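You operate a simulated robot arm through the tools that you are given. There is no shell and no other tool. Be economical: measure what you need, move in short steps, check, and stop when the job is done.

The job below is to be done with a simulated two-armed robot. You get a single attempt, and the scene is never put back.

Task
Seat the spanner nut: torque it, slacken to 50 N m or less, torque again.
Fine: purple arm over, socket down, long wrench on the gear head; the work card's figure, never past it; socket up and arm parked after.

The check looks at the end state, three seconds after you hand in, the way a careful person would. Anything else that was tipped, shoved, dropped, spilled or broken makes it a failure.

Robot
Two 6-joint arms with two-finger parallel grippers on one trunk, on a base that drives. Base frame: it is fixed to the floor where the robot stands at the start and does not move with it; the origin is under the middle of the robot, x ahead of it, y to its left, z up; the surface under the hand at the start is at about z = 880. Units: mm, rad, N and s.
The left shoulder is at the start at [-58, 177, 861], the right one opposite. With the tool pointing down near the work surface each hand reaches from about 100 to 740 mm from the robot's upright axis, wherever it stands, measured 20 degrees to its own side. Places, roughly: brass collar [400, 0, 900]; castle socket [700, -100, 1000]; dust cover (20x20x8 cm) [400, -500, 900]; long wrench [900, -100, 1100]; purple arm [700, 0, 1100]. Payload 1.57 kg a hand.
The tool frame of a hand sits at the grasp point between the pads (the TCP): z along the fingers, y along the line on which they close. The tips reach 30 mm beyond it. The gripper opens to 80 mm. The fingers are 17 mm wide and 12 mm thick; the gripper's body (40 by 82 mm) begins 80 mm behind the TCP.
Orientation is that of the tool frame in the base frame, as a unit quaternion [x, y, z, w]. With the fingers straight down and closing along the base's y, the tool's x points along the base's -x, its y along +y and its z along -z.

Tools
- The arms move only by the tool drive_tool. It takes "left_commands", "right_commands" or both (then of equal length, played together; a hand with none holds still); each is a list of rows, each an object (a shift or turn left out is 0, a gripper value left out holds the last) with "fingers": the opening in per cent of the stroke, from 0 (shut) to 100 (fully open); "offset": the shift along the base's x, y, z in mm, a list of three; "angular": the turn, a rotation vector about the base's x, y, z in rad, a list of three. In form: [{"fingers": fingers, "offset": [dx, dy, dz], "angular": [rx, ry, rz]}, ...]. A call has 1 to 12 rows; each row shifts and turns the commanded pose from where the row before left it. A row lasts 0.2 s, in which the tool goes at most 50 mm and 0.15 rad; a call with a longer step from one row to the next is refused whole, and so is a gripper value outside its range. Where a pose cannot be reached the arm comes as near as it can. A force on the tool above 90 N (or 10 N above the force at the start of the call, whichever is more), or a blocked arm, ends the call early, and 0.2 s more pass. Each finger travels about 72 mm/s and halts on what it meets, pressing with about 34 N; the grip force reading is that of the motor and also rises with nothing between the fingers. The clock runs only during rows and for 0.2 s after the last one: add rows that do not move to give the fingers time. The reply holds the time, the measured pose of the TCP, the force on the tool along the base axes, the opening and the grip force, in the units named above and with some noise, with the torque about the TCP (base axes, N m) and any sound that the robot's microphone picked up.
- Cameras (640 x 400 px; columns grow to the right, rows downward): "scene" is now at [41.1, -1.5, 1592.1]; the picture's right is [-0.03, -1.00, 0.00], its down [-0.69, 0.02, -0.72] and it looks along [0.72, -0.02, -0.69] (base axes); focal length 251 px, centre (320, 200). "left" rides on the left gripper at [72, 7, -122] in its tool frame; the picture's right is [-0.09, 1.00, 0.00], its down [-0.84, -0.08, -0.54] and it looks along [-0.54, -0.05, 0.84] (tool axes); focal length 238 px, centre (320, 200). "right" rides on the right gripper at [72, -7, -122] in its tool frame; the picture's right is [0.09, 1.00, 0.00], its down [-0.84, 0.08, -0.54] and it looks along [-0.54, 0.05, 0.84] (tool axes); focal length 238 px, centre (320, 200). There is no depth. A picture from a camera that has moved, and an enlarged one, comes with that camera's place and axes in the base frame and with its lens.
- get_image(camera): a new picture of that camera. It takes no simulated time.
- move_column(by): slides the trunk up (or, below 0, down) by that many mm; the arms and the scene camera ride with it, the base frame stays. It gives what a move gives, with no picture.
- base_move(legs): drives the robot by 1 to 6 legs, each [ahead, left, turn to the left] in mm, mm and rad, along the robot's own axes; the way and the turn of a leg run together, so that a leg with both is an arc; at most 1500 mm and 3.142 rad a leg. The arms and the cameras ride along, it lands a little off, and it stops where it bumps. It gives what a move gives.
- turn_head(pan, tilt): turns the head with the scene camera to pan (to the left, within 2.496 rad either way) and tilt (down, from -0.506 to 1.204), counted from straight ahead of the robot. It gives what a move gives.
- enlarge(camera, box): a new picture of the part [left, top, right, bottom] of that camera's present view, enlarged. It takes no simulated time.
- job_done(): hands the job in; it is judged then, once.

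Go step by step. Nothing tells you exact positions but the pictures and the camera data: compare them with the known pose of the tool, close in by small moves and look again before you grip or let go. The budget is 120 turns and 88 pictures, counting those below and the enlarged ones. Unless the task says otherwise, let go and move clear before handing in, and close with one line.

The tools are called after ">>>" by a JSON object that holds its "api" and its "payload". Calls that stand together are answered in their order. drive_tool: Moves the arms, as the interface text tells. Its arguments: {"type":"object","properties":{"left_commands":{"type":"array","items":{"type":"object","properties":{"fingers":{"type":"number"},"offset":{"type":"array","items":{"type":"number"}},"angular":{"type":"array","items":{"type":"number"}}}}},"right_commands":{"type":"array","items":{"type":"object","properties":{"fingers":{"type":"number"},"offset":{"type":"array","items":{"type":"number"}},"angular":{"type":"array","items":{"type":"number"}}}}}},"required":[]} The other tools are called the same way: move_column (by) slides the trunk up or down; base_move (legs) drives the base; turn_head (pan, tilt) turns the head that bears the scene camera; get_image (camera) takes a picture; enlarge (camera, box) takes an enlarged picture of a part of a camera's view; job_done () hands the job in.

At the start:

```text
t: 0.0
left_eef_pos: [404.3, 82.2, 1346.9]
left_tcp_rot: [0.0, 1.0, -0.001, 0.0]
left_contact_force: [-1.1, 0.0, 0.2]
left_wrist_torque: [-0.04, -0.01, -0.01]
left_finger_gap: 79.9
left_finger_force: 0.1
right_eef_pos: [307.8, -166.9, 1387.0]
right_tcp_rot: [-0.001, 1.0, 0.0, 0.0]
right_contact_force: [0.2, -0.1, 0.1]
right_wrist_torque: [0.0, -0.05, 0.0]
right_finger_gap: 80.1
right_finger_force: 0.1
trunk travel left (down, up): [-302.0, 26.0]
robot x, y, heading: [-3.1, 0.4, 0.002]
head pan, tilt: [-0.028, 0.764]
```

scene: 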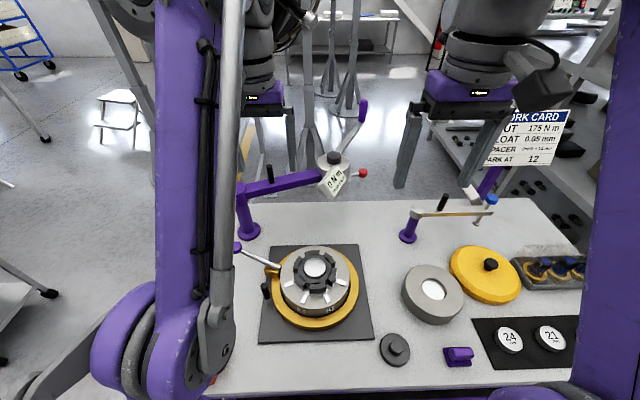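
right: 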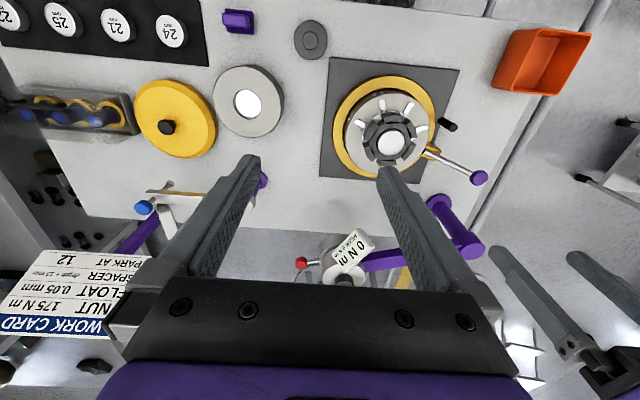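
left: 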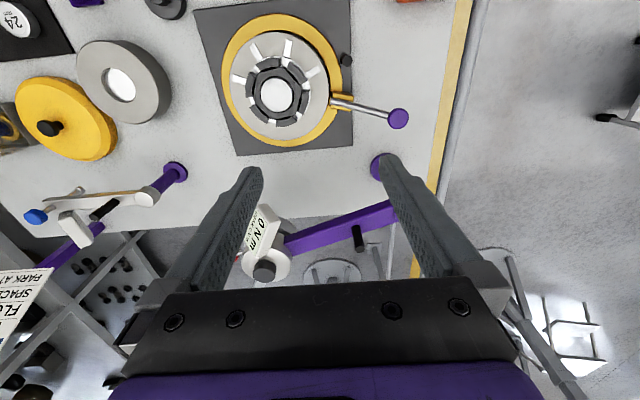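

The bench shows a nut on the hub, a purple swing arm with a gear head and gauge, and a work card reading NUT 175 N m. I'll enlarge the key parts before moving.

>>> {"api": "enlarge", "payload": {"camera": "scene", "box": [220, 80, 400, 350]}}

>>> {"api": "enlarge", "payload": {"camera": "right", "box": [0, 240, 160, 350]}}

>>> {"api": "enlarge", "payload": {"camera": "right", "box": [280, 60, 500, 300]}}

>>> {"api": "enlarge", "payload": {"camera": "scene", "box": [380, 80, 600, 280]}}

```text
1.48 times, centred on (310, 215) of scene
camera zoom: at [41.1, -1.5, 1592.1], right [-0.03, -1.0, 0.0], down [-0.69, 0.02, -0.72], along [0.72, -0.02, -0.69], focal length 371 px, centre (335, 178)
```

zoom: 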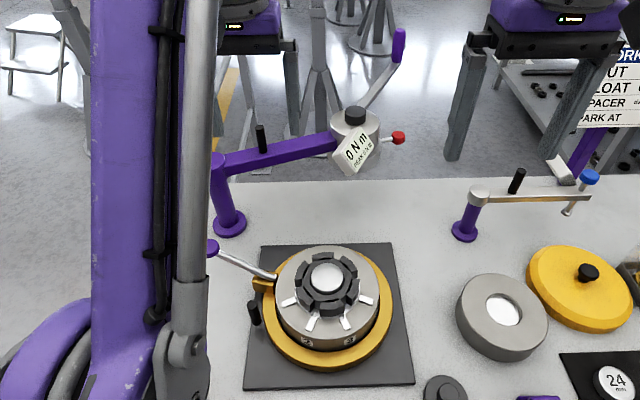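

```text
3.64 times, centred on (80, 295) of right
camera zoom: at [236.4, -173.6, 1508.8], right [-0.09, 1.0, 0.0], down [0.84, 0.08, 0.54], along [0.54, 0.05, -0.84], focal length 867 px, centre (1193, -146)
```

zoom: 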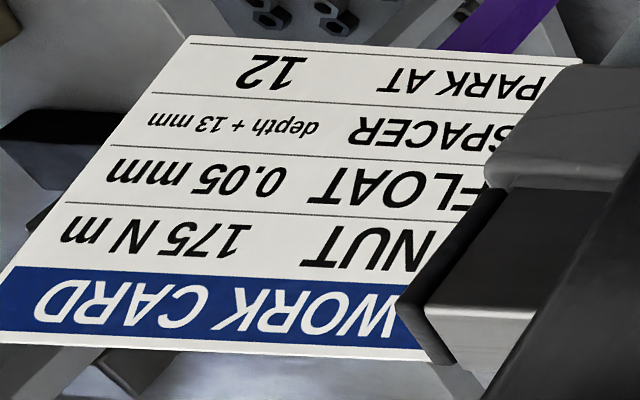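

```text
1.67 times, centred on (390, 180) of right
camera zoom: at [236.4, -173.6, 1508.8], right [-0.09, 1.0, 0.0], down [0.84, 0.08, 0.54], along [0.54, 0.05, -0.84], focal length 397 px, centre (203, 233)
```

zoom: 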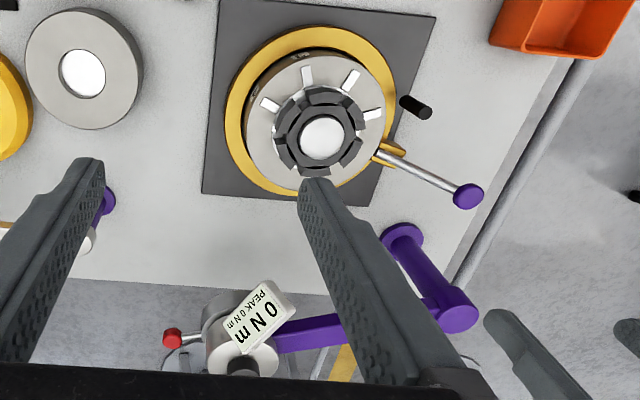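

```text
2.00 times, centred on (490, 180) of scene
camera zoom: at [41.1, -1.5, 1592.1], right [-0.03, -1.0, 0.0], down [-0.69, 0.02, -0.72], along [0.72, -0.02, -0.69], focal length 501 px, centre (-20, 240)
```

zoom: 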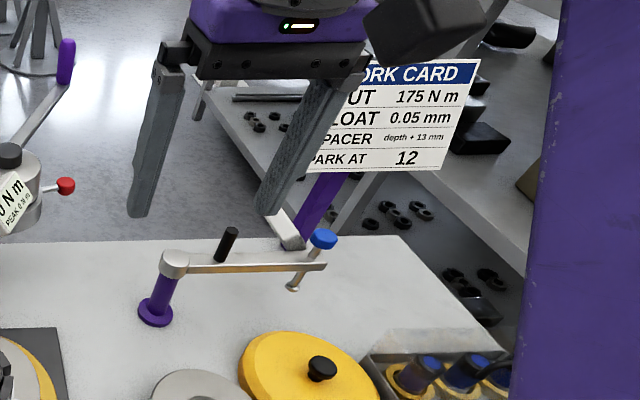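

The card says NUT 175 N m, and the gauge on the gear head reads 0 with a peak of 0. The hands block the view, so I'll move them aside and look closer at the gear head.

>>> {"api": "drive_tool", "payload": {"left_commands": [{"offset": [-20, 40, 0]}, {"offset": [-20, 40, 0]}, {"offset": [-20, 40, 0]}, {"offset": [-20, 40, 0]}, {"offset": [-20, 40, 0]}], "right_commands": [{"offset": [0, -45, 0]}, {"offset": [0, -45, 0]}, {"offset": [0, -45, 0]}, {"offset": [0, -45, 0]}, {"offset": [0, -20, 0]}]}}

>>> {"api": "get_image", "payload": {"camera": "scene"}}

>>> {"api": "enlarge", "payload": {"camera": "scene", "box": [235, 90, 395, 190]}}

```text
t: 1.2
left_eef_pos: [306.7, 283.5, 1347.3]
left_tcp_rot: [0.0, 1.0, 0.0, 0.0]
left_contact_force: [-0.2, -0.1, 0.5]
left_wrist_torque: [-0.02, 0.0, 0.01]
left_finger_gap: 80.1
left_finger_force: 0.0
right_eef_pos: [305.2, -364.9, 1379.6]
right_tcp_rot: [0.0, 1.0, -0.001, 0.0]
right_contact_force: [-0.5, -0.3, 0.1]
right_wrist_torque: [-0.03, -0.02, -0.02]
right_finger_gap: 80.2
right_finger_force: 0.1
right hand out of reach, approached as far as the arm can: row 4
trunk travel left (down, up): [-302.0, 26.0]
robot x, y, heading: [1.4, -2.7, -0.0]
head pan, tilt: [-0.028, 0.764]
```

```text
80 pictures are left
camera scene: at [40.8, -0.9, 1592.1], right [-0.03, -1.0, 0.0], down [-0.69, 0.02, -0.72], along [0.72, -0.02, -0.69], focal length 251 px, centre (320, 200)
```

scene: 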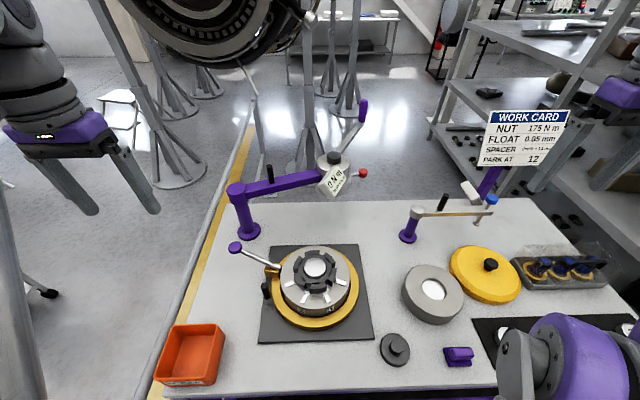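

```text
4.00 times, centred on (315, 140) of scene
camera zoom: at [40.8, -0.9, 1592.1], right [-0.03, -1.0, 0.0], down [-0.69, 0.02, -0.72], along [0.72, -0.02, -0.69], focal length 1002 px, centre (340, 440)
```

zoom: 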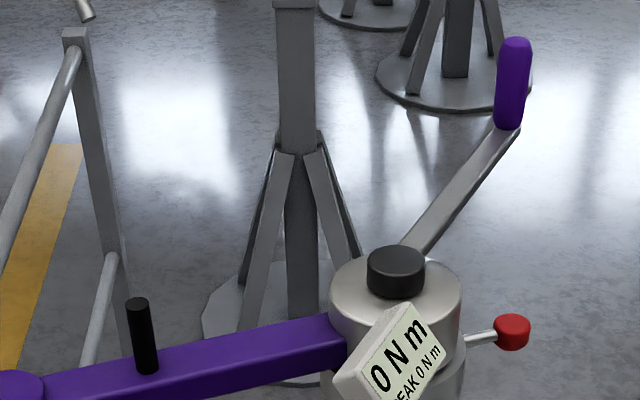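

The gear head sits at roughly (725,-70), with its cap top near z 1130, and the arm's pivot post is near (634,245). I'll bring the right wrist camera in above it to read the controls.

>>> {"api": "drive_tool", "payload": {"right_commands": [{"offset": [40, 25, -10]}, {"offset": [40, 25, -10]}, {"offset": [40, 25, -10]}, {"offset": [40, 25, -10]}, {"offset": [40, 25, -10]}, {"offset": [30, 20, -10]}]}}

>>> {"api": "get_image", "payload": {"camera": "right"}}

```text
t: 2.6
left_eef_pos: [306.3, 281.8, 1347.5]
left_tcp_rot: [0.0, 1.0, 0.0, 0.001]
left_contact_force: [0.2, -0.6, -0.4]
left_wrist_torque: [-0.02, -0.02, 0.01]
left_finger_gap: 79.8
left_finger_force: 0.0
right_eef_pos: [501.7, -215.9, 1271.7]
right_tcp_rot: [0.0, 1.0, -0.001, 0.0]
right_contact_force: [-0.5, 1.1, -0.2]
right_wrist_torque: [0.0, -0.01, -0.01]
right_finger_gap: 80.0
right_finger_force: 0.1
right hand out of reach, approached as far as the arm can: row 1, 2, 3, 4, 5, 6
trunk travel left (down, up): [-302.0, 26.0]
robot x, y, heading: [-0.2, -1.8, -0.001]
head pan, tilt: [-0.028, 0.764]
```

```text
78 pictures are left
camera right: at [430.7, -221.9, 1394.6], right [-0.09, 1.0, 0.0], down [0.84, 0.08, 0.54], along [0.54, 0.05, -0.84], focal length 238 px, centre (320, 200)
```

right: 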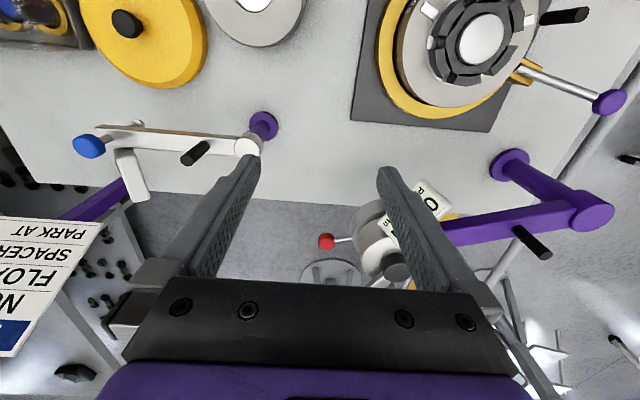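

The wrist view is blocked from above. Triangulating gives the head cap at (722,-69,1128), the pivot at (622,243), the arm's black peg top at (655,133,1148) and the nut at about (403,2,990). I'll pitch the right hand up to see the side of the head.

>>> {"api": "drive_tool", "payload": {"right_commands": [{"angular": [0, -0.15, 0], "offset": [-10, 0, -20]}, {"angular": [0, -0.15, 0], "offset": [-10, 0, -20]}, {"angular": [0, -0.15, 0], "offset": [-10, 0, -20]}, {"angular": [0, -0.15, 0], "offset": [-10, 0, -20]}, {"angular": [0, -0.15, 0], "offset": [-10, 0, -20]}]}}

>>> {"api": "get_image", "payload": {"camera": "right"}}

```text
t: 3.8
left_eef_pos: [308.0, 281.0, 1347.3]
left_tcp_rot: [-0.001, 1.0, 0.0, 0.0]
left_contact_force: [-0.3, 0.7, 0.0]
left_wrist_torque: [0.01, -0.01, 0.0]
left_finger_gap: 80.1
left_finger_force: 0.0
right_eef_pos: [640.6, -234.8, 1342.5]
right_tcp_rot: [0.0, 0.93, 0.0, 0.366]
right_contact_force: [-0.6, -0.3, 0.3]
right_wrist_torque: [-0.01, 0.0, 0.01]
right_finger_gap: 80.0
right_finger_force: 0.0
right hand out of reach, approached as far as the arm can: row 1, 2, 3, 4, 5
trunk travel left (down, up): [-302.0, 26.0]
robot x, y, heading: [0.8, 0.9, 0.001]
head pan, tilt: [-0.028, 0.764]
```

```text
77 pictures are left
camera right: at [504.6, -240.6, 1382.6], right [-0.07, 1.0, -0.06], down [0.24, 0.08, 0.97], along [0.97, 0.05, -0.25], focal length 238 px, centre (320, 200)
```

right: 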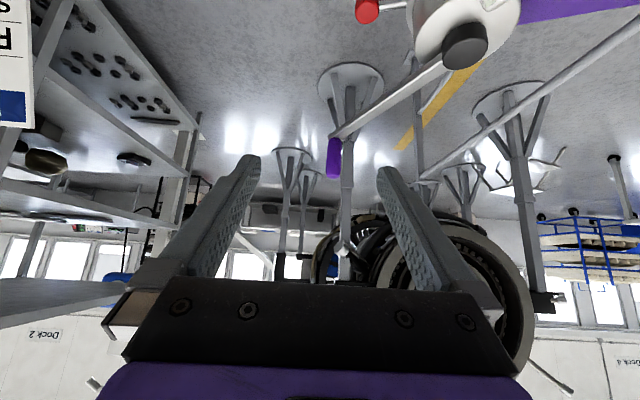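

The wrench handle top is at about (984,-191,1209), roughly 290 mm from the head axis. I'll lower the right hand for a side view of the red knob and socket.

>>> {"api": "drive_tool", "payload": {"right_commands": [{"offset": [-20, -10, -40]}, {"offset": [-20, -10, -40]}, {"offset": [-20, 0, -40]}]}}

>>> {"api": "get_image", "payload": {"camera": "right"}}

```text
t: 4.6
left_eef_pos: [307.0, 282.3, 1347.1]
left_tcp_rot: [0.0, 1.0, 0.0, 0.0]
left_contact_force: [0.6, -0.1, 0.3]
left_wrist_torque: [0.01, -0.01, -0.01]
left_finger_gap: 79.9
left_finger_force: 0.1
right_eef_pos: [673.5, -268.6, 1290.4]
right_tcp_rot: [-0.001, 0.931, 0.001, 0.364]
right_contact_force: [0.0, -0.2, -0.6]
right_wrist_torque: [0.01, -0.03, -0.02]
right_finger_gap: 79.9
right_finger_force: 0.0
right hand out of reach, approached as far as the arm can: row 1, 2, 3
trunk travel left (down, up): [-302.0, 26.0]
robot x, y, heading: [-1.2, 1.8, 0.002]
head pan, tilt: [-0.028, 0.764]
```

```text
76 pictures are left
camera right: at [538.8, -275.2, 1330.7], right [-0.07, 1.0, -0.06], down [0.25, 0.08, 0.97], along [0.97, 0.05, -0.25], focal length 238 px, centre (320, 200)
```

right: 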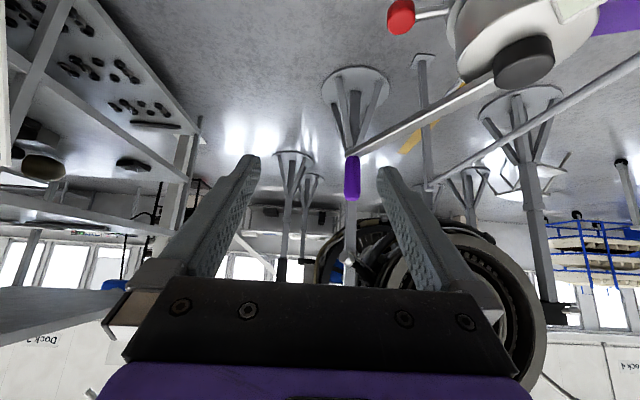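

The arm reached that pose only approximately because the pitch limits it. I'll take some pitch back out and see where the commanded pose really lies.

>>> {"api": "drive_tool", "payload": {"right_commands": [{"angular": [0, 0.15, 0]}, {"angular": [0, 0.15, 0]}, {"angular": [0, 0.15, 0]}]}}

>>> {"api": "get_image", "payload": {"camera": "right"}}

```text
t: 5.4
left_eef_pos: [307.2, 281.3, 1347.1]
left_tcp_rot: [0.0, 1.0, 0.0, 0.0]
left_contact_force: [0.0, -0.2, 0.4]
left_wrist_torque: [0.02, -0.03, -0.03]
left_finger_gap: 80.1
left_finger_force: 0.0
right_eef_pos: [598.4, -257.1, 1236.7]
right_tcp_rot: [-0.001, 0.989, 0.0, 0.148]
right_contact_force: [-0.4, -0.6, 0.2]
right_wrist_torque: [0.02, -0.01, 0.0]
right_finger_gap: 80.1
right_finger_force: 0.1
right hand out of reach, approached as far as the arm can: row 1, 2, 3
trunk travel left (down, up): [-302.0, 26.0]
robot x, y, heading: [-0.2, 1.8, -0.002]
head pan, tilt: [-0.028, 0.764]
```

```text
75 pictures are left
camera right: at [494.8, -264.8, 1332.9], right [-0.09, 1.0, -0.03], down [0.64, 0.08, 0.76], along [0.76, 0.05, -0.65], focal length 238 px, centre (320, 200)
```

right: 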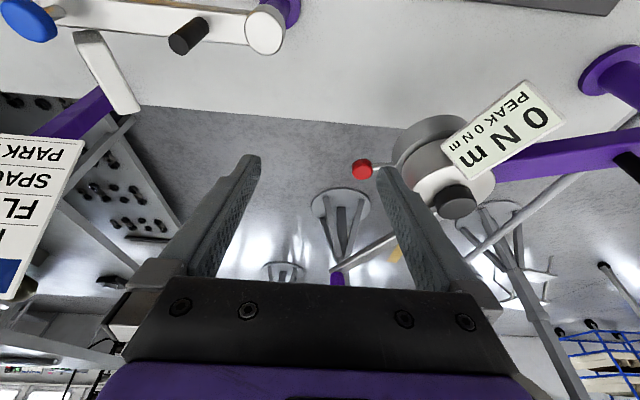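

The gauge and red knob show better here. I'll step the right hand down and back to test how it responds, and look from lower.

>>> {"api": "drive_tool", "payload": {"right_commands": [{"offset": [-20, -15, -40]}, {"offset": [-20, -15, -40]}, {"offset": [-20, -15, -40]}]}}

>>> {"api": "get_image", "payload": {"camera": "right"}}

```text
t: 6.2
left_eef_pos: [308.0, 279.5, 1347.7]
left_tcp_rot: [0.0, 1.0, -0.001, 0.0]
left_contact_force: [-0.4, -1.1, -0.6]
left_wrist_torque: [-0.02, -0.02, 0.01]
left_finger_gap: 80.2
left_finger_force: 0.1
right_eef_pos: [618.7, -319.1, 1146.3]
right_tcp_rot: [-0.001, 0.989, 0.001, 0.148]
right_contact_force: [0.5, -0.7, 0.4]
right_wrist_torque: [0.03, -0.01, -0.01]
right_finger_gap: 79.8
right_finger_force: 0.1
right hand out of reach, approached as far as the arm can: row 1, 2, 3
trunk travel left (down, up): [-302.0, 26.0]
robot x, y, heading: [0.9, 1.8, -0.0]
head pan, tilt: [-0.028, 0.764]
```

```text
74 pictures are left
camera right: at [514.9, -326.6, 1242.5], right [-0.09, 1.0, -0.03], down [0.64, 0.08, 0.76], along [0.76, 0.05, -0.65], focal length 238 px, centre (320, 200)
```

right: 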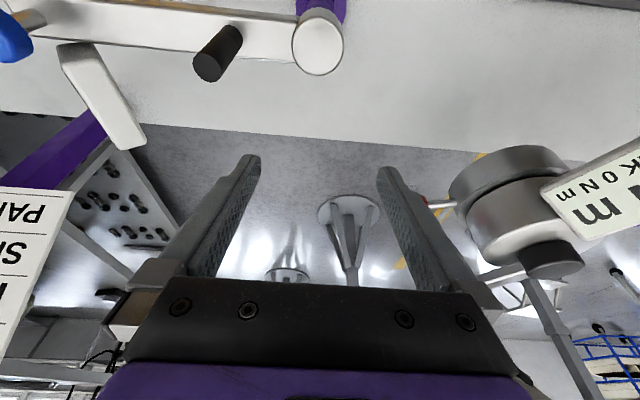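

Still saturated, so I'll pull back along x until the arm leaves its limit, keeping clear of the indicator post below.

>>> {"api": "drive_tool", "payload": {"right_commands": [{"offset": [-45, -10, 0]}, {"offset": [-45, -10, 0]}, {"offset": [-45, 0, 0]}]}}

>>> {"api": "get_image", "payload": {"camera": "scene"}}

```text
t: 7.0
left_eef_pos: [306.1, 283.3, 1346.2]
left_tcp_rot: [0.0, 1.0, 0.0, -0.001]
left_contact_force: [0.1, 0.3, 1.0]
left_wrist_torque: [0.0, -0.01, -0.01]
left_finger_gap: 79.9
left_finger_force: 0.1
right_eef_pos: [591.5, -369.5, 1181.2]
right_tcp_rot: [0.0, 0.989, 0.0, 0.149]
right_contact_force: [-0.2, 0.0, -0.4]
right_wrist_torque: [-0.01, -0.05, -0.04]
right_finger_gap: 79.9
right_finger_force: 0.0
right hand out of reach, approached as far as the arm can: row 1, 2, 3
trunk travel left (down, up): [-302.0, 26.0]
robot x, y, heading: [1.5, -2.9, 0.0]
head pan, tilt: [-0.028, 0.764]
```

```text
73 pictures are left
camera scene: at [40.8, -1.3, 1592.0], right [-0.03, -1.0, 0.0], down [-0.69, 0.02, -0.72], along [0.72, -0.02, -0.69], focal length 251 px, centre (320, 200)
```

scene: 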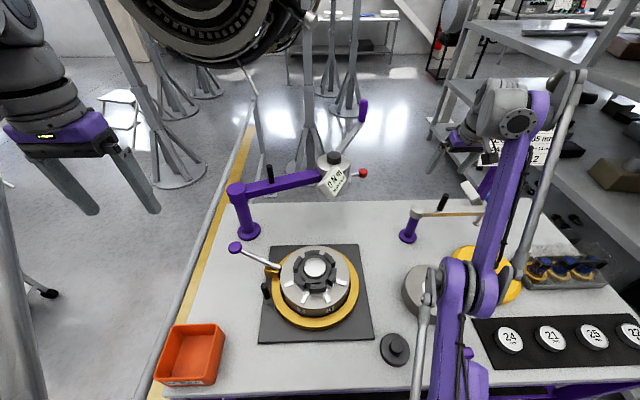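

The pitch may be what saturates the arm, so I'll return the right tool to straight down and see whether it comes unstuck.

>>> {"api": "drive_tool", "payload": {"right_commands": [{"angular": [0, 0.15, 0]}, {"angular": [0, 0.15, 0]}, {}]}}

```text
t: 7.8
left_eef_pos: [305.9, 281.4, 1347.9]
left_tcp_rot: [0.001, 1.0, -0.001, -0.001]
left_contact_force: [-0.2, -0.5, 0.5]
left_wrist_torque: [-0.03, 0.04, 0.01]
left_finger_gap: 79.8
left_finger_force: 0.0
right_eef_pos: [571.2, -363.9, 1165.1]
right_tcp_rot: [0.001, 1.0, 0.0, 0.0]
right_contact_force: [0.7, -0.4, -0.5]
right_wrist_torque: [0.0, -0.01, -0.03]
right_finger_gap: 80.0
right_finger_force: 0.0
right hand out of reach, approached as far as the arm can: row 2
trunk travel left (down, up): [-302.0, 26.0]
robot x, y, heading: [0.9, 1.2, 0.001]
head pan, tilt: [-0.028, 0.764]
```

The tool is straight down and tracking again at (571,-364,1165). I'll try straight-down moves toward the head to see how far it reaches.

>>> {"api": "drive_tool", "payload": {"right_commands": [{"offset": [0, 30, 0]}, {"offset": [0, 30, 0]}, {"offset": [0, 30, 0]}]}}

>>> {"api": "get_image", "payload": {"camera": "right"}}

```text
t: 8.6
left_eef_pos: [308.0, 282.2, 1347.7]
left_tcp_rot: [-0.001, 1.0, 0.0, 0.0]
left_contact_force: [-0.5, -0.4, -0.2]
left_wrist_torque: [-0.01, -0.01, 0.03]
left_finger_gap: 79.8
left_finger_force: 0.1
right_eef_pos: [571.1, -273.2, 1165.3]
right_tcp_rot: [0.0, 1.0, 0.0, 0.0]
right_contact_force: [-0.5, 0.0, 1.2]
right_wrist_torque: [-0.06, 0.0, -0.01]
right_finger_gap: 80.0
right_finger_force: 0.1
trunk travel left (down, up): [-302.0, 26.0]
robot x, y, heading: [-1.8, 1.8, -0.001]
head pan, tilt: [-0.028, 0.764]
```

```text
72 pictures are left
camera right: at [500.1, -280.3, 1286.8], right [-0.09, 1.0, 0.0], down [0.84, 0.08, 0.54], along [0.54, 0.05, -0.84], focal length 238 px, centre (320, 200)
```

right: 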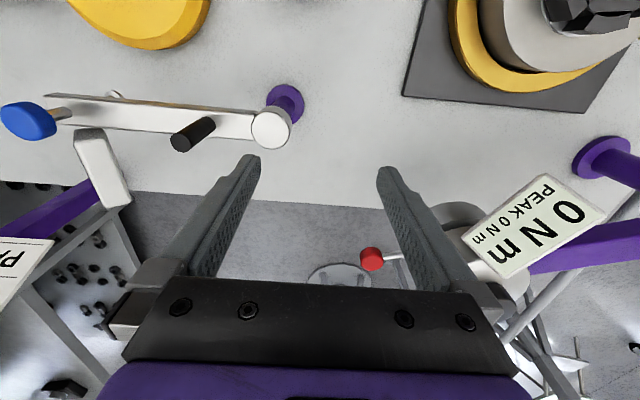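

Tool-down moves track well. Next I'll park the right hand clear of the swing area and bring the left hand up to the arm's black peg from the robot side.

>>> {"api": "drive_tool", "payload": {"left_commands": [{"offset": [33, -19, -24]}, {"offset": [33, -19, -24]}, {"offset": [33, -19, -24]}, {"offset": [33, -19, -24]}, {"offset": [33, -19, -24]}, {"offset": [33, -19, -24]}, {"offset": [33, -19, -24]}, {}], "right_commands": [{"offset": [-40, -13, 16]}, {"offset": [-40, -13, 16]}, {"offset": [-40, -13, 16]}, {"offset": [-40, -13, 16]}, {"offset": [-40, -13, 16]}, {"offset": [-40, -13, 16]}, {"offset": [-40, -13, 16]}, {"offset": [-40, -13, 16]}]}}

>>> {"api": "get_image", "payload": {"camera": "left"}}

>>> {"api": "get_image", "payload": {"camera": "scene"}}

```text
t: 10.4
left_eef_pos: [534.7, 148.3, 1179.2]
left_tcp_rot: [0.0, 1.0, -0.001, 0.001]
left_contact_force: [-0.3, 0.2, 0.5]
left_wrist_torque: [0.0, -0.05, 0.01]
left_finger_gap: 79.9
left_finger_force: 0.0
right_eef_pos: [333.6, -403.1, 1355.8]
right_tcp_rot: [0.0, 1.0, 0.0, 0.002]
right_contact_force: [-0.1, 0.0, 0.4]
right_wrist_torque: [-0.02, -0.04, 0.01]
right_finger_gap: 79.9
right_finger_force: 0.2
right hand out of reach, approached as far as the arm can: row 1, 2, 3, 4, 5, 6, 7
trunk travel left (down, up): [-302.0, 26.0]
robot x, y, heading: [2.8, 2.7, -0.002]
head pan, tilt: [-0.028, 0.764]
```

```text
71 pictures are left
camera left: at [463.8, 154.9, 1300.3], right [0.09, 1.0, 0.0], down [0.84, -0.08, 0.54], along [0.54, -0.05, -0.84], focal length 238 px, centre (320, 200)
```

left: 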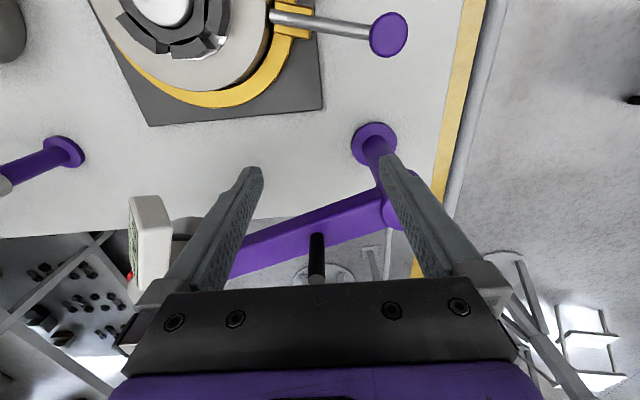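

```text
70 pictures are left
camera scene: at [38.1, -1.0, 1592.0], right [-0.03, -1.0, 0.0], down [-0.69, 0.02, -0.72], along [0.72, -0.02, -0.69], focal length 251 px, centre (320, 200)
```

scene: 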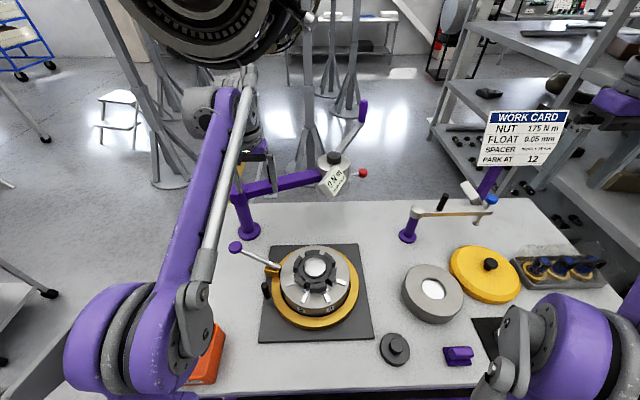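

The black peg is centred between the open left fingers, with its top at about (655,134,1147). I'll pitch the hand slightly forward and slide in around it.

>>> {"api": "drive_tool", "payload": {"left_commands": [{"offset": [22, -5, -11], "angular": [0, -0.1, 0]}, {"offset": [22, -5, -11], "angular": [0, -0.1, 0]}, {"offset": [22, -4, -10], "angular": [0, -0.1, 0]}, {}]}}

>>> {"api": "get_image", "payload": {"camera": "left"}}

```text
t: 11.4
left_eef_pos: [602.8, 132.7, 1146.5]
left_tcp_rot: [-0.001, 0.989, 0.0, 0.151]
left_contact_force: [-0.3, 0.1, -0.3]
left_wrist_torque: [0.0, -0.03, 0.0]
left_finger_gap: 80.0
left_finger_force: 0.1
right_eef_pos: [336.0, -403.3, 1356.0]
right_tcp_rot: [0.0, 1.0, 0.0, 0.0]
right_contact_force: [-0.7, 0.0, 0.2]
right_wrist_torque: [-0.04, -0.04, 0.02]
right_finger_gap: 79.8
right_finger_force: 0.0
trunk travel left (down, up): [-302.0, 26.0]
robot x, y, heading: [-2.6, 1.7, -0.003]
head pan, tilt: [-0.028, 0.764]
```

```text
69 pictures are left
camera left: at [498.9, 140.3, 1241.1], right [0.09, 1.0, 0.03], down [0.64, -0.08, 0.77], along [0.76, -0.05, -0.64], focal length 238 px, centre (320, 200)
```

left: 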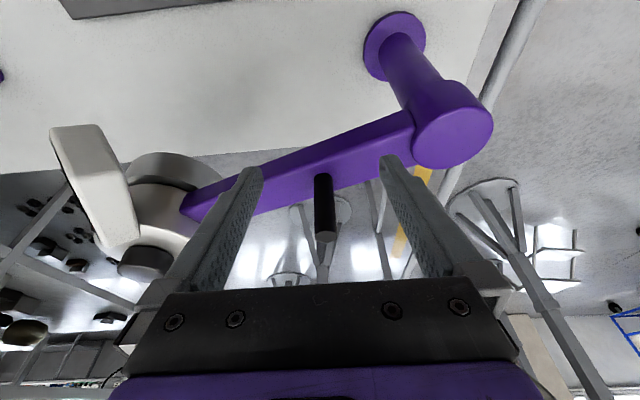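

The peg is straight between the pads; I'll move forward 50 mm and close on it.

>>> {"api": "drive_tool", "payload": {"left_commands": [{"offset": [18, 1, -3]}, {"offset": [18, 0, -3]}, {"offset": [16, 0, -2]}, {}, {"fingers": 15}, {"fingers": 0}, {"fingers": 0}]}}

>>> {"api": "get_image", "payload": {"camera": "left"}}

```text
t: 13.0
left_eef_pos: [654.4, 132.8, 1137.7]
left_tcp_rot: [0.001, 0.989, -0.001, 0.15]
left_contact_force: [-0.7, -7.1, -2.0]
left_wrist_torque: [0.08, -0.04, 0.04]
left_finger_gap: 17.9
left_finger_force: 28.2
right_eef_pos: [336.2, -404.1, 1355.6]
right_tcp_rot: [0.0, 1.0, 0.001, -0.001]
right_contact_force: [-0.9, 0.4, -0.8]
right_wrist_torque: [0.0, 0.0, 0.0]
right_finger_gap: 79.9
right_finger_force: 0.1
trunk travel left (down, up): [-302.0, 26.0]
robot x, y, heading: [-4.2, -4.5, -0.001]
head pan, tilt: [-0.028, 0.764]
```

```text
68 pictures are left
camera left: at [550.9, 140.3, 1233.1], right [0.09, 1.0, 0.03], down [0.64, -0.08, 0.77], along [0.76, -0.05, -0.64], focal length 238 px, centre (320, 200)
```

left: 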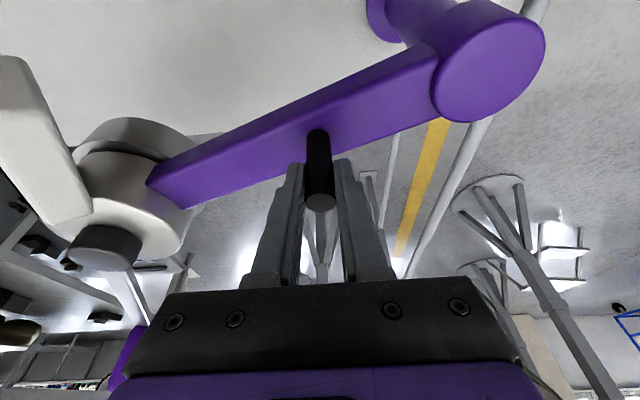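

The peg is gripped with an 18 mm gap. I'll swing the arm clockwise about its pivot in small arc steps and check partway.

>>> {"api": "drive_tool", "payload": {"left_commands": [{"offset": [-11, -2.7, 0]}, {"offset": [-11.6, -1.6, 0]}, {"offset": [-11.4, -0.4, 0]}, {"offset": [-11.4, 0.7, 0]}, {"offset": [-11.5, 1.9, 0]}, {}]}}

>>> {"api": "get_image", "payload": {"camera": "scene"}}

```text
t: 14.4
left_eef_pos: [595.9, 128.9, 1139.6]
left_tcp_rot: [0.002, 0.989, 0.0, 0.147]
left_contact_force: [-8.8, -24.3, -18.0]
left_wrist_torque: [-0.08, 0.74, -0.04]
left_finger_gap: 17.8
left_finger_force: 32.2
right_eef_pos: [333.7, -407.4, 1355.0]
right_tcp_rot: [0.0, 1.0, 0.002, 0.0]
right_contact_force: [-0.2, -0.9, 0.0]
right_wrist_torque: [-0.03, -0.04, -0.02]
right_finger_gap: 80.2
right_finger_force: 0.1
trunk travel left (down, up): [-302.0, 26.0]
robot x, y, heading: [0.3, 1.2, -0.003]
head pan, tilt: [-0.028, 0.764]
```

```text
67 pictures are left
camera scene: at [40.7, -5.6, 1591.8], right [-0.03, -1.0, 0.0], down [-0.69, 0.02, -0.72], along [0.72, -0.02, -0.69], focal length 251 px, centre (320, 200)
```

scene: 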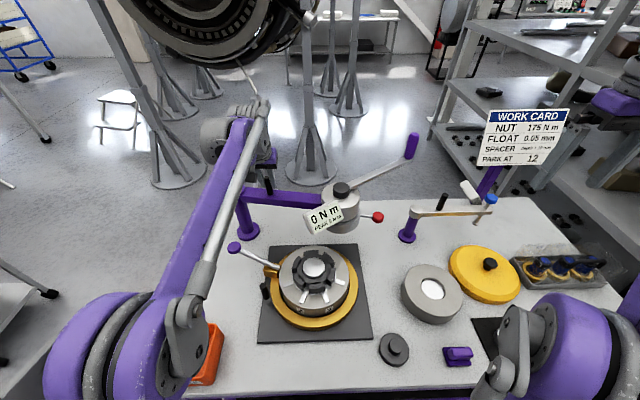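

The arm swings freely. I'll continue the arc towards the nut.

>>> {"api": "drive_tool", "payload": {"left_commands": [{"offset": [-11.0, 2.0, 0]}, {"offset": [-10.7, 3.1, 0]}, {"offset": [-10.4, 4.2, 0]}, {"offset": [-9.7, 5.6, 0]}, {}]}}

>>> {"api": "get_image", "payload": {"camera": "scene"}}

```text
t: 15.6
left_eef_pos: [552.9, 145.4, 1140.2]
left_tcp_rot: [0.0, 0.989, 0.002, 0.149]
left_contact_force: [-18.6, -21.8, -15.6]
left_wrist_torque: [-0.33, 0.72, -0.13]
left_finger_gap: 17.8
left_finger_force: 32.8
right_eef_pos: [333.7, -407.0, 1355.9]
right_tcp_rot: [0.0, 1.0, 0.002, 0.001]
right_contact_force: [0.1, 0.2, -0.8]
right_wrist_torque: [0.01, 0.04, 0.01]
right_finger_gap: 79.9
right_finger_force: 0.2
trunk travel left (down, up): [-302.0, 26.0]
robot x, y, heading: [2.9, 2.0, -0.004]
head pan, tilt: [-0.028, 0.764]
```

```text
66 pictures are left
camera scene: at [38.8, -5.2, 1592.0], right [-0.03, -1.0, 0.0], down [-0.69, 0.02, -0.72], along [0.72, -0.02, -0.69], focal length 251 px, centre (320, 200)
```

scene: 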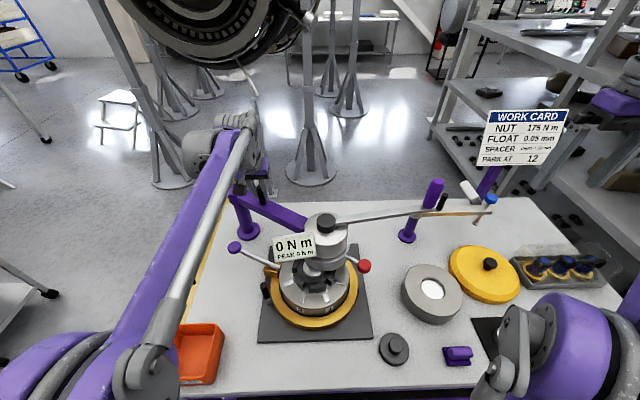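

The head is at about (445,-29), so about 9° remain. Two more small arc steps.

>>> {"api": "drive_tool", "payload": {"left_commands": [{"offset": [-7.5, 5.2, 0]}, {"offset": [-5.5, 4.6, 0]}, {}]}}

>>> {"api": "enlarge", "payload": {"camera": "scene", "box": [220, 180, 420, 340]}}

```text
t: 16.4
left_eef_pos: [538.5, 157.0, 1140.2]
left_tcp_rot: [-0.001, 0.989, 0.002, 0.149]
left_contact_force: [-22.3, -20.0, -8.2]
left_wrist_torque: [-0.28, 0.03, -0.08]
left_finger_gap: 18.0
left_finger_force: 32.4
right_eef_pos: [333.1, -407.5, 1356.0]
right_tcp_rot: [-0.001, 1.0, 0.0, 0.001]
right_contact_force: [-0.7, -0.2, 0.0]
right_wrist_torque: [0.01, 0.02, 0.02]
right_finger_gap: 80.1
right_finger_force: 0.1
trunk travel left (down, up): [-302.0, 26.0]
robot x, y, heading: [-2.2, -0.5, 0.003]
head pan, tilt: [-0.028, 0.764]
```

```text
2.50 times, centred on (320, 260) of scene
camera zoom: at [37.6, -4.9, 1592.1], right [-0.03, -1.0, 0.0], down [-0.69, 0.02, -0.72], along [0.72, -0.02, -0.69], focal length 626 px, centre (320, 50)
```

zoom: 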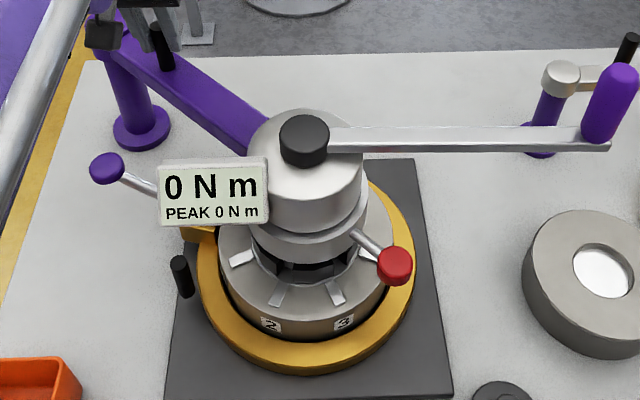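

The head looks close to being over the nut. The peg seems offset from the hand in this view, so I'll check with the left camera.

>>> {"api": "get_image", "payload": {"camera": "left"}}

>>> {"api": "enlarge", "payload": {"camera": "scene", "box": [190, 140, 350, 240]}}

```text
64 pictures are left
camera left: at [435.7, 162.6, 1235.0], right [0.09, 1.0, 0.03], down [0.64, -0.08, 0.77], along [0.76, -0.05, -0.64], focal length 238 px, centre (320, 200)
```

left: 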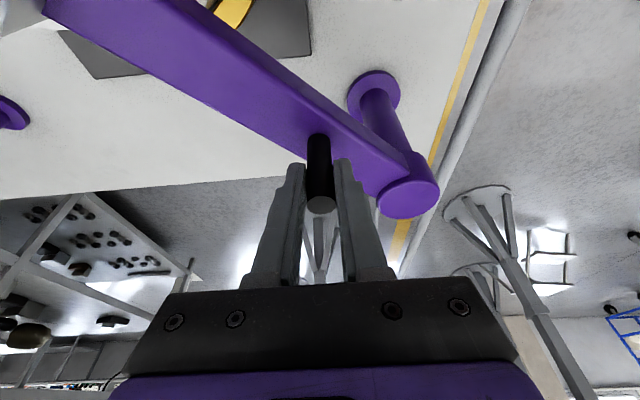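

```text
4.00 times, centred on (270, 190) of scene
camera zoom: at [37.6, -4.9, 1592.1], right [-0.03, -1.0, 0.0], down [-0.69, 0.02, -0.72], along [0.72, -0.02, -0.69], focal length 1002 px, centre (520, 240)
```

zoom: 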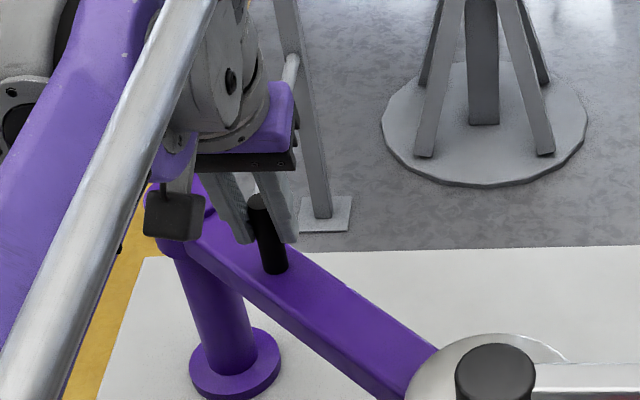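

The peg is still well held, and the cap projects within about 2 px of the nut axis. I'll zoom in on the socket and nut interface.

>>> {"api": "enlarge", "payload": {"camera": "scene", "box": [270, 220, 370, 320]}}

```text
4.00 times, centred on (320, 270) of scene
camera zoom: at [37.6, -4.9, 1592.1], right [-0.03, -1.0, 0.0], down [-0.69, 0.02, -0.72], along [0.72, -0.02, -0.69], focal length 1002 px, centre (320, -80)
```

zoom: 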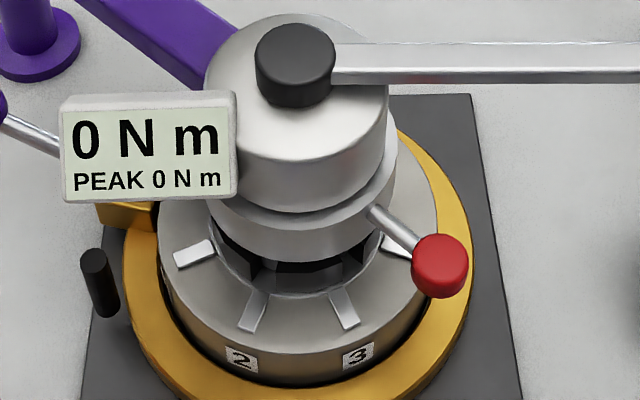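

The socket looks concentric with the hub. The red-knobbed lever on the lower sleeve is at about (325,-84,1034), so I'll bring the right hand above it, yawed square to its rod, while the left keeps holding the arm.

>>> {"api": "drive_tool", "payload": {"right_commands": [{"offset": [-2, 40, 0], "angular": [0, 0, 0.1]}, {"offset": [-2, 40, 0], "angular": [0, 0, 0.1]}, {"offset": [-2, 40, -10], "angular": [0, 0, 0.1]}, {"offset": [-2, 40, -10], "angular": [0, 0, 0.1]}, {"offset": [-1, 40, -15], "angular": [0, 0, 0.1]}, {"offset": [-1, 40, -15], "angular": [0, 0, 0.1]}, {"offset": [0, 40, -15], "angular": [0, 0, 0.1]}, {"offset": [0, 40, -15], "angular": [0, 0, 0.1]}, {}]}}

>>> {"api": "get_image", "payload": {"camera": "right"}}

>>> {"api": "get_image", "payload": {"camera": "scene"}}

```text
t: 18.4
left_eef_pos: [540.8, 155.4, 1139.2]
left_tcp_rot: [0.0, 0.989, 0.0, 0.15]
left_contact_force: [-20.1, -18.0, -4.6]
left_wrist_torque: [-0.34, 0.37, -0.16]
left_finger_gap: 17.8
left_finger_force: 32.1
right_eef_pos: [323.3, -85.2, 1275.8]
right_tcp_rot: [-0.39, 0.921, 0.001, 0.001]
right_contact_force: [0.8, 0.4, 0.1]
right_wrist_torque: [0.0, -0.02, -0.02]
right_finger_gap: 79.9
right_finger_force: 0.0
trunk travel left (down, up): [-302.0, 26.0]
robot x, y, heading: [0.6, 1.0, 0.001]
head pan, tilt: [-0.028, 0.764]
```

```text
61 pictures are left
camera right: at [278.5, -141.4, 1397.8], right [-0.78, 0.63, 0.0], down [0.53, 0.65, 0.54], along [0.34, 0.42, -0.84], focal length 238 px, centre (320, 200)
```

right: 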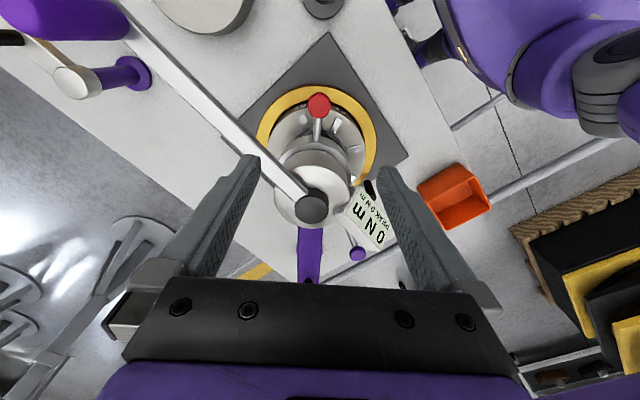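

```text
60 pictures are left
camera scene: at [37.6, -4.6, 1592.1], right [-0.03, -1.0, 0.0], down [-0.69, 0.02, -0.72], along [0.72, -0.02, -0.69], focal length 251 px, centre (320, 200)
```

scene: 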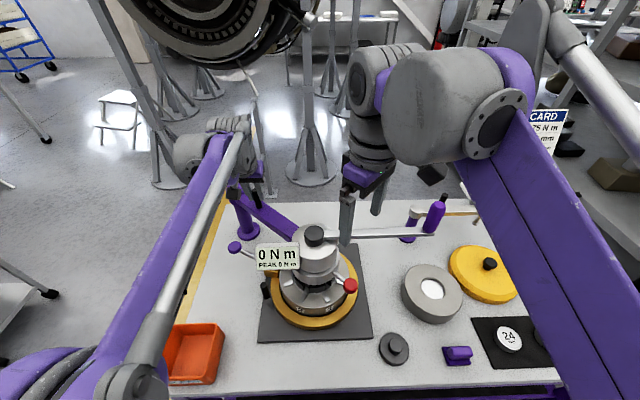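

The red knob lies right below the right TCP, at (323,-86). I'll descend over it with open fingers in two stages.

>>> {"api": "drive_tool", "payload": {"right_commands": [{"offset": [0, 0, -40]}, {"offset": [0, 0, -40]}, {"offset": [0, 0, -40]}, {"offset": [0, 0, -40]}, {"offset": [0, 0, -30]}, {}]}}

>>> {"api": "get_image", "payload": {"camera": "right"}}

>>> {"api": "get_image", "payload": {"camera": "scene"}}

```text
t: 19.8
left_eef_pos: [540.0, 157.0, 1140.2]
left_tcp_rot: [0.0, 0.989, 0.0, 0.15]
left_contact_force: [-20.7, -17.1, -3.9]
left_wrist_torque: [-0.34, 0.23, -0.15]
left_finger_gap: 17.9
left_finger_force: 32.7
right_eef_pos: [323.2, -84.2, 1085.3]
right_tcp_rot: [-0.389, 0.921, 0.001, 0.002]
right_contact_force: [-0.2, 0.0, -0.2]
right_wrist_torque: [0.05, 0.02, -0.02]
right_finger_gap: 79.7
right_finger_force: 0.0
trunk travel left (down, up): [-302.0, 26.0]
robot x, y, heading: [3.1, 1.4, 0.001]
head pan, tilt: [-0.028, 0.764]
```

```text
59 pictures are left
camera right: at [278.3, -141.7, 1206.8], right [-0.78, 0.63, 0.0], down [0.53, 0.65, 0.54], along [0.34, 0.42, -0.84], focal length 238 px, centre (320, 200)
```

right: 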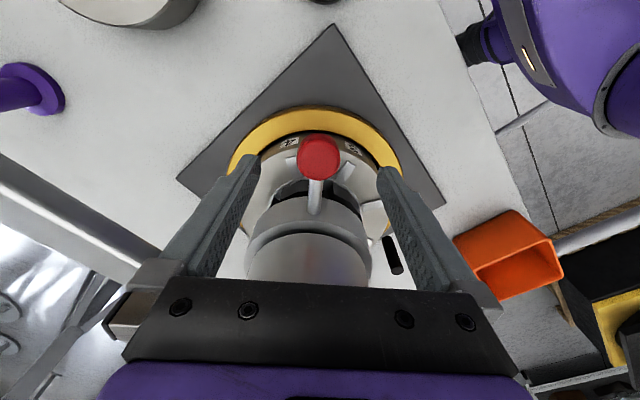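

```text
58 pictures are left
camera scene: at [37.6, -4.6, 1592.1], right [-0.03, -1.0, 0.0], down [-0.69, 0.02, -0.72], along [0.72, -0.02, -0.69], focal length 251 px, centre (320, 200)
```

scene: 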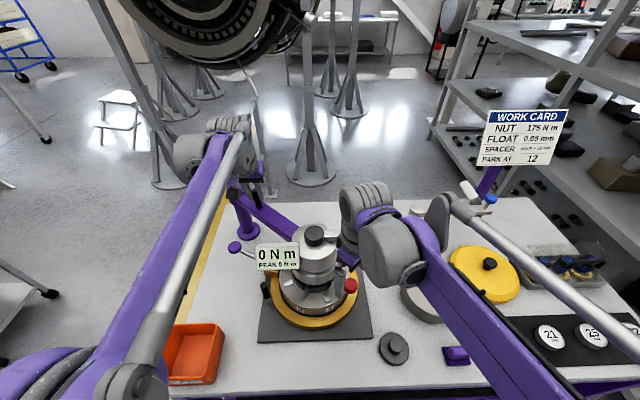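

Clear so far with no contact forces. I'll drop to knob height and close gently.

>>> {"api": "drive_tool", "payload": {"right_commands": [{"offset": [0, 0, -20]}, {"offset": [0, 0, -20]}, {"offset": [0, 0, -5]}, {"fingers": 30}, {"fingers": 0}, {"fingers": 0}, {"fingers": 0}]}}

>>> {"api": "get_image", "payload": {"camera": "right"}}

```text
t: 21.4
left_eef_pos: [539.6, 156.9, 1139.3]
left_tcp_rot: [0.0, 0.989, 0.0, 0.15]
left_contact_force: [-23.4, -15.0, -1.9]
left_wrist_torque: [-0.35, 0.05, -0.12]
left_finger_gap: 18.0
left_finger_force: 32.8
right_eef_pos: [323.9, -84.5, 1041.3]
right_tcp_rot: [-0.389, 0.921, 0.001, 0.002]
right_contact_force: [0.7, -0.9, -5.6]
right_wrist_torque: [-0.05, 0.08, -0.08]
right_finger_gap: 33.2
right_finger_force: 40.8
trunk travel left (down, up): [-302.0, 26.0]
robot x, y, heading: [0.2, 1.3, -0.002]
head pan, tilt: [-0.028, 0.764]
```

```text
57 pictures are left
camera right: at [278.2, -141.4, 1162.7], right [-0.78, 0.63, 0.0], down [0.53, 0.65, 0.54], along [0.34, 0.42, -0.84], focal length 238 px, centre (320, 200)
```

right: 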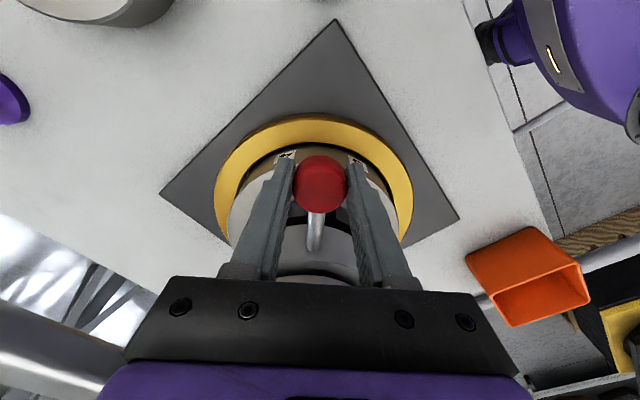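

The knob is gripped with a 33 mm gap. I'll push down gently in small steps and watch the force.

>>> {"api": "drive_tool", "payload": {"right_commands": [{"offset": [0, 0, -5]}, {"offset": [0, 0, -5]}, {}]}}

>>> {"api": "enlarge", "payload": {"camera": "scene", "box": [270, 220, 370, 320]}}

```text
t: 22.2
left_eef_pos: [541.1, 155.8, 1139.8]
left_tcp_rot: [0.0, 0.989, 0.0, 0.151]
left_contact_force: [-22.8, -16.3, -5.1]
left_wrist_torque: [-0.33, 0.11, -0.16]
left_finger_gap: 17.8
left_finger_force: 32.9
right_eef_pos: [323.1, -84.0, 1030.6]
right_tcp_rot: [-0.39, 0.921, 0.0, 0.001]
right_contact_force: [1.3, 0.6, 1.6]
right_wrist_torque: [-0.08, -0.05, -0.06]
right_finger_gap: 33.2
right_finger_force: 40.8
trunk travel left (down, up): [-302.0, 26.0]
robot x, y, heading: [-3.1, 0.2, -0.002]
head pan, tilt: [-0.028, 0.764]
```

```text
4.00 times, centred on (320, 270) of scene
camera zoom: at [37.4, -4.3, 1592.1], right [-0.03, -1.0, 0.0], down [-0.69, 0.02, -0.72], along [0.72, -0.02, -0.69], focal length 1002 px, centre (320, -80)
```

zoom: 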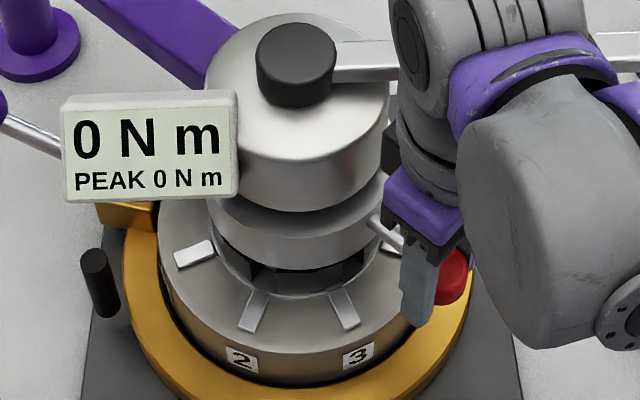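

The sleeve is sliding down with the knob, so it does lower the socket. Continuing down.

>>> {"api": "drive_tool", "payload": {"right_commands": [{"offset": [0, 0, -5]}, {"offset": [0, 0, -5]}, {"offset": [0, 0, -5]}, {}]}}

>>> {"api": "enlarge", "payload": {"camera": "scene", "box": [270, 220, 370, 320]}}

```text
t: 23.2
left_eef_pos: [539.7, 155.6, 1139.1]
left_tcp_rot: [0.001, 0.989, 0.001, 0.15]
left_contact_force: [-25.0, -16.9, -2.6]
left_wrist_torque: [-0.31, -0.26, -0.16]
left_finger_gap: 18.2
left_finger_force: 32.2
right_eef_pos: [323.0, -84.2, 1016.7]
right_tcp_rot: [-0.39, 0.921, 0.001, 0.001]
right_contact_force: [6.6, 2.5, -0.8]
right_wrist_torque: [-0.31, 0.06, -0.1]
right_finger_gap: 33.0
right_finger_force: 40.5
trunk travel left (down, up): [-302.0, 26.0]
robot x, y, heading: [6.5, 0.6, -0.005]
head pan, tilt: [-0.028, 0.764]
```

```text
4.00 times, centred on (320, 270) of scene
camera zoom: at [37.6, -4.2, 1592.1], right [-0.03, -1.0, 0.0], down [-0.69, 0.02, -0.72], along [0.72, -0.02, -0.69], focal length 1002 px, centre (320, -80)
```

zoom: 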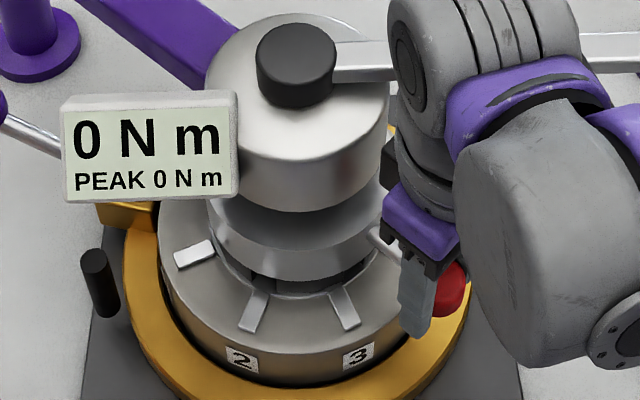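

It's almost at the hub. A few more small steps.

>>> {"api": "drive_tool", "payload": {"right_commands": [{"offset": [0, 0, -4]}, {"offset": [0, 0, -4]}, {}]}}

>>> {"api": "enlarge", "payload": {"camera": "scene", "box": [270, 220, 370, 320]}}

```text
t: 24.0
left_eef_pos: [540.1, 156.9, 1139.9]
left_tcp_rot: [0.0, 0.989, 0.001, 0.15]
left_contact_force: [-19.5, -18.4, -16.1]
left_wrist_torque: [-0.17, 0.42, -0.17]
left_finger_gap: 18.1
left_finger_force: 32.2
right_eef_pos: [323.3, -85.0, 1008.6]
right_tcp_rot: [-0.39, 0.921, 0.0, 0.001]
right_contact_force: [2.5, 1.0, 37.4]
right_wrist_torque: [0.06, -0.07, 0.02]
right_finger_gap: 33.4
right_finger_force: 41.1
trunk travel left (down, up): [-302.0, 26.0]
robot x, y, heading: [3.7, -0.4, -0.0]
head pan, tilt: [-0.028, 0.764]
```

```text
4.00 times, centred on (320, 270) of scene
camera zoom: at [37.2, -3.8, 1592.3], right [-0.03, -1.0, 0.0], down [-0.69, 0.02, -0.72], along [0.72, -0.02, -0.69], focal length 1002 px, centre (320, -80)
```

zoom: 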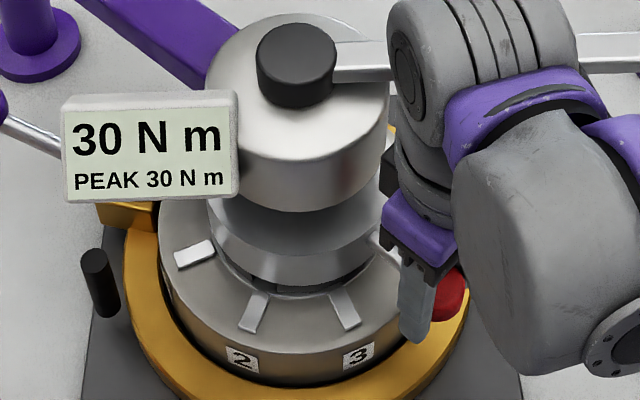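

The gauge now reads 30 N m, and the 37 N reaction suggests the socket is seated on the nut. I'll release the knob, lift the right hand, and check that the socket stays down.

>>> {"api": "drive_tool", "payload": {"right_commands": [{"offset": [0, 0, 1], "fingers": 60}, {"fingers": 60}, {"fingers": 70}, {"offset": [0, 0, 30]}, {"offset": [0, 0, 40]}, {"offset": [0, 0, 40]}, {"offset": [0, 0, 40]}, {"offset": [0, 0, 40]}, {}]}}

>>> {"api": "enlarge", "payload": {"camera": "scene", "box": [260, 200, 440, 320]}}

```text
t: 26.0
left_eef_pos: [540.7, 155.5, 1139.3]
left_tcp_rot: [0.0, 0.989, 0.001, 0.151]
left_contact_force: [-20.3, -16.8, -2.8]
left_wrist_torque: [-0.31, 0.12, -0.14]
left_finger_gap: 17.7
left_finger_force: 31.7
right_eef_pos: [322.5, -85.2, 1200.5]
right_tcp_rot: [-0.39, 0.921, 0.001, 0.001]
right_contact_force: [0.0, 0.3, -0.3]
right_wrist_torque: [0.01, 0.0, 0.0]
right_finger_gap: 56.0
right_finger_force: 0.2
trunk travel left (down, up): [-302.0, 26.0]
robot x, y, heading: [-0.9, 0.5, -0.002]
head pan, tilt: [-0.028, 0.764]
```

```text
3.33 times, centred on (350, 260) of scene
camera zoom: at [37.4, -4.3, 1592.1], right [-0.03, -1.0, 0.0], down [-0.69, 0.02, -0.72], along [0.72, -0.02, -0.69], focal length 835 px, centre (220, 0)
```

zoom: 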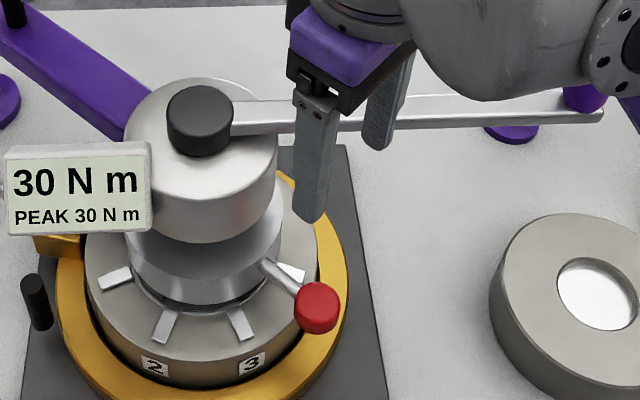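

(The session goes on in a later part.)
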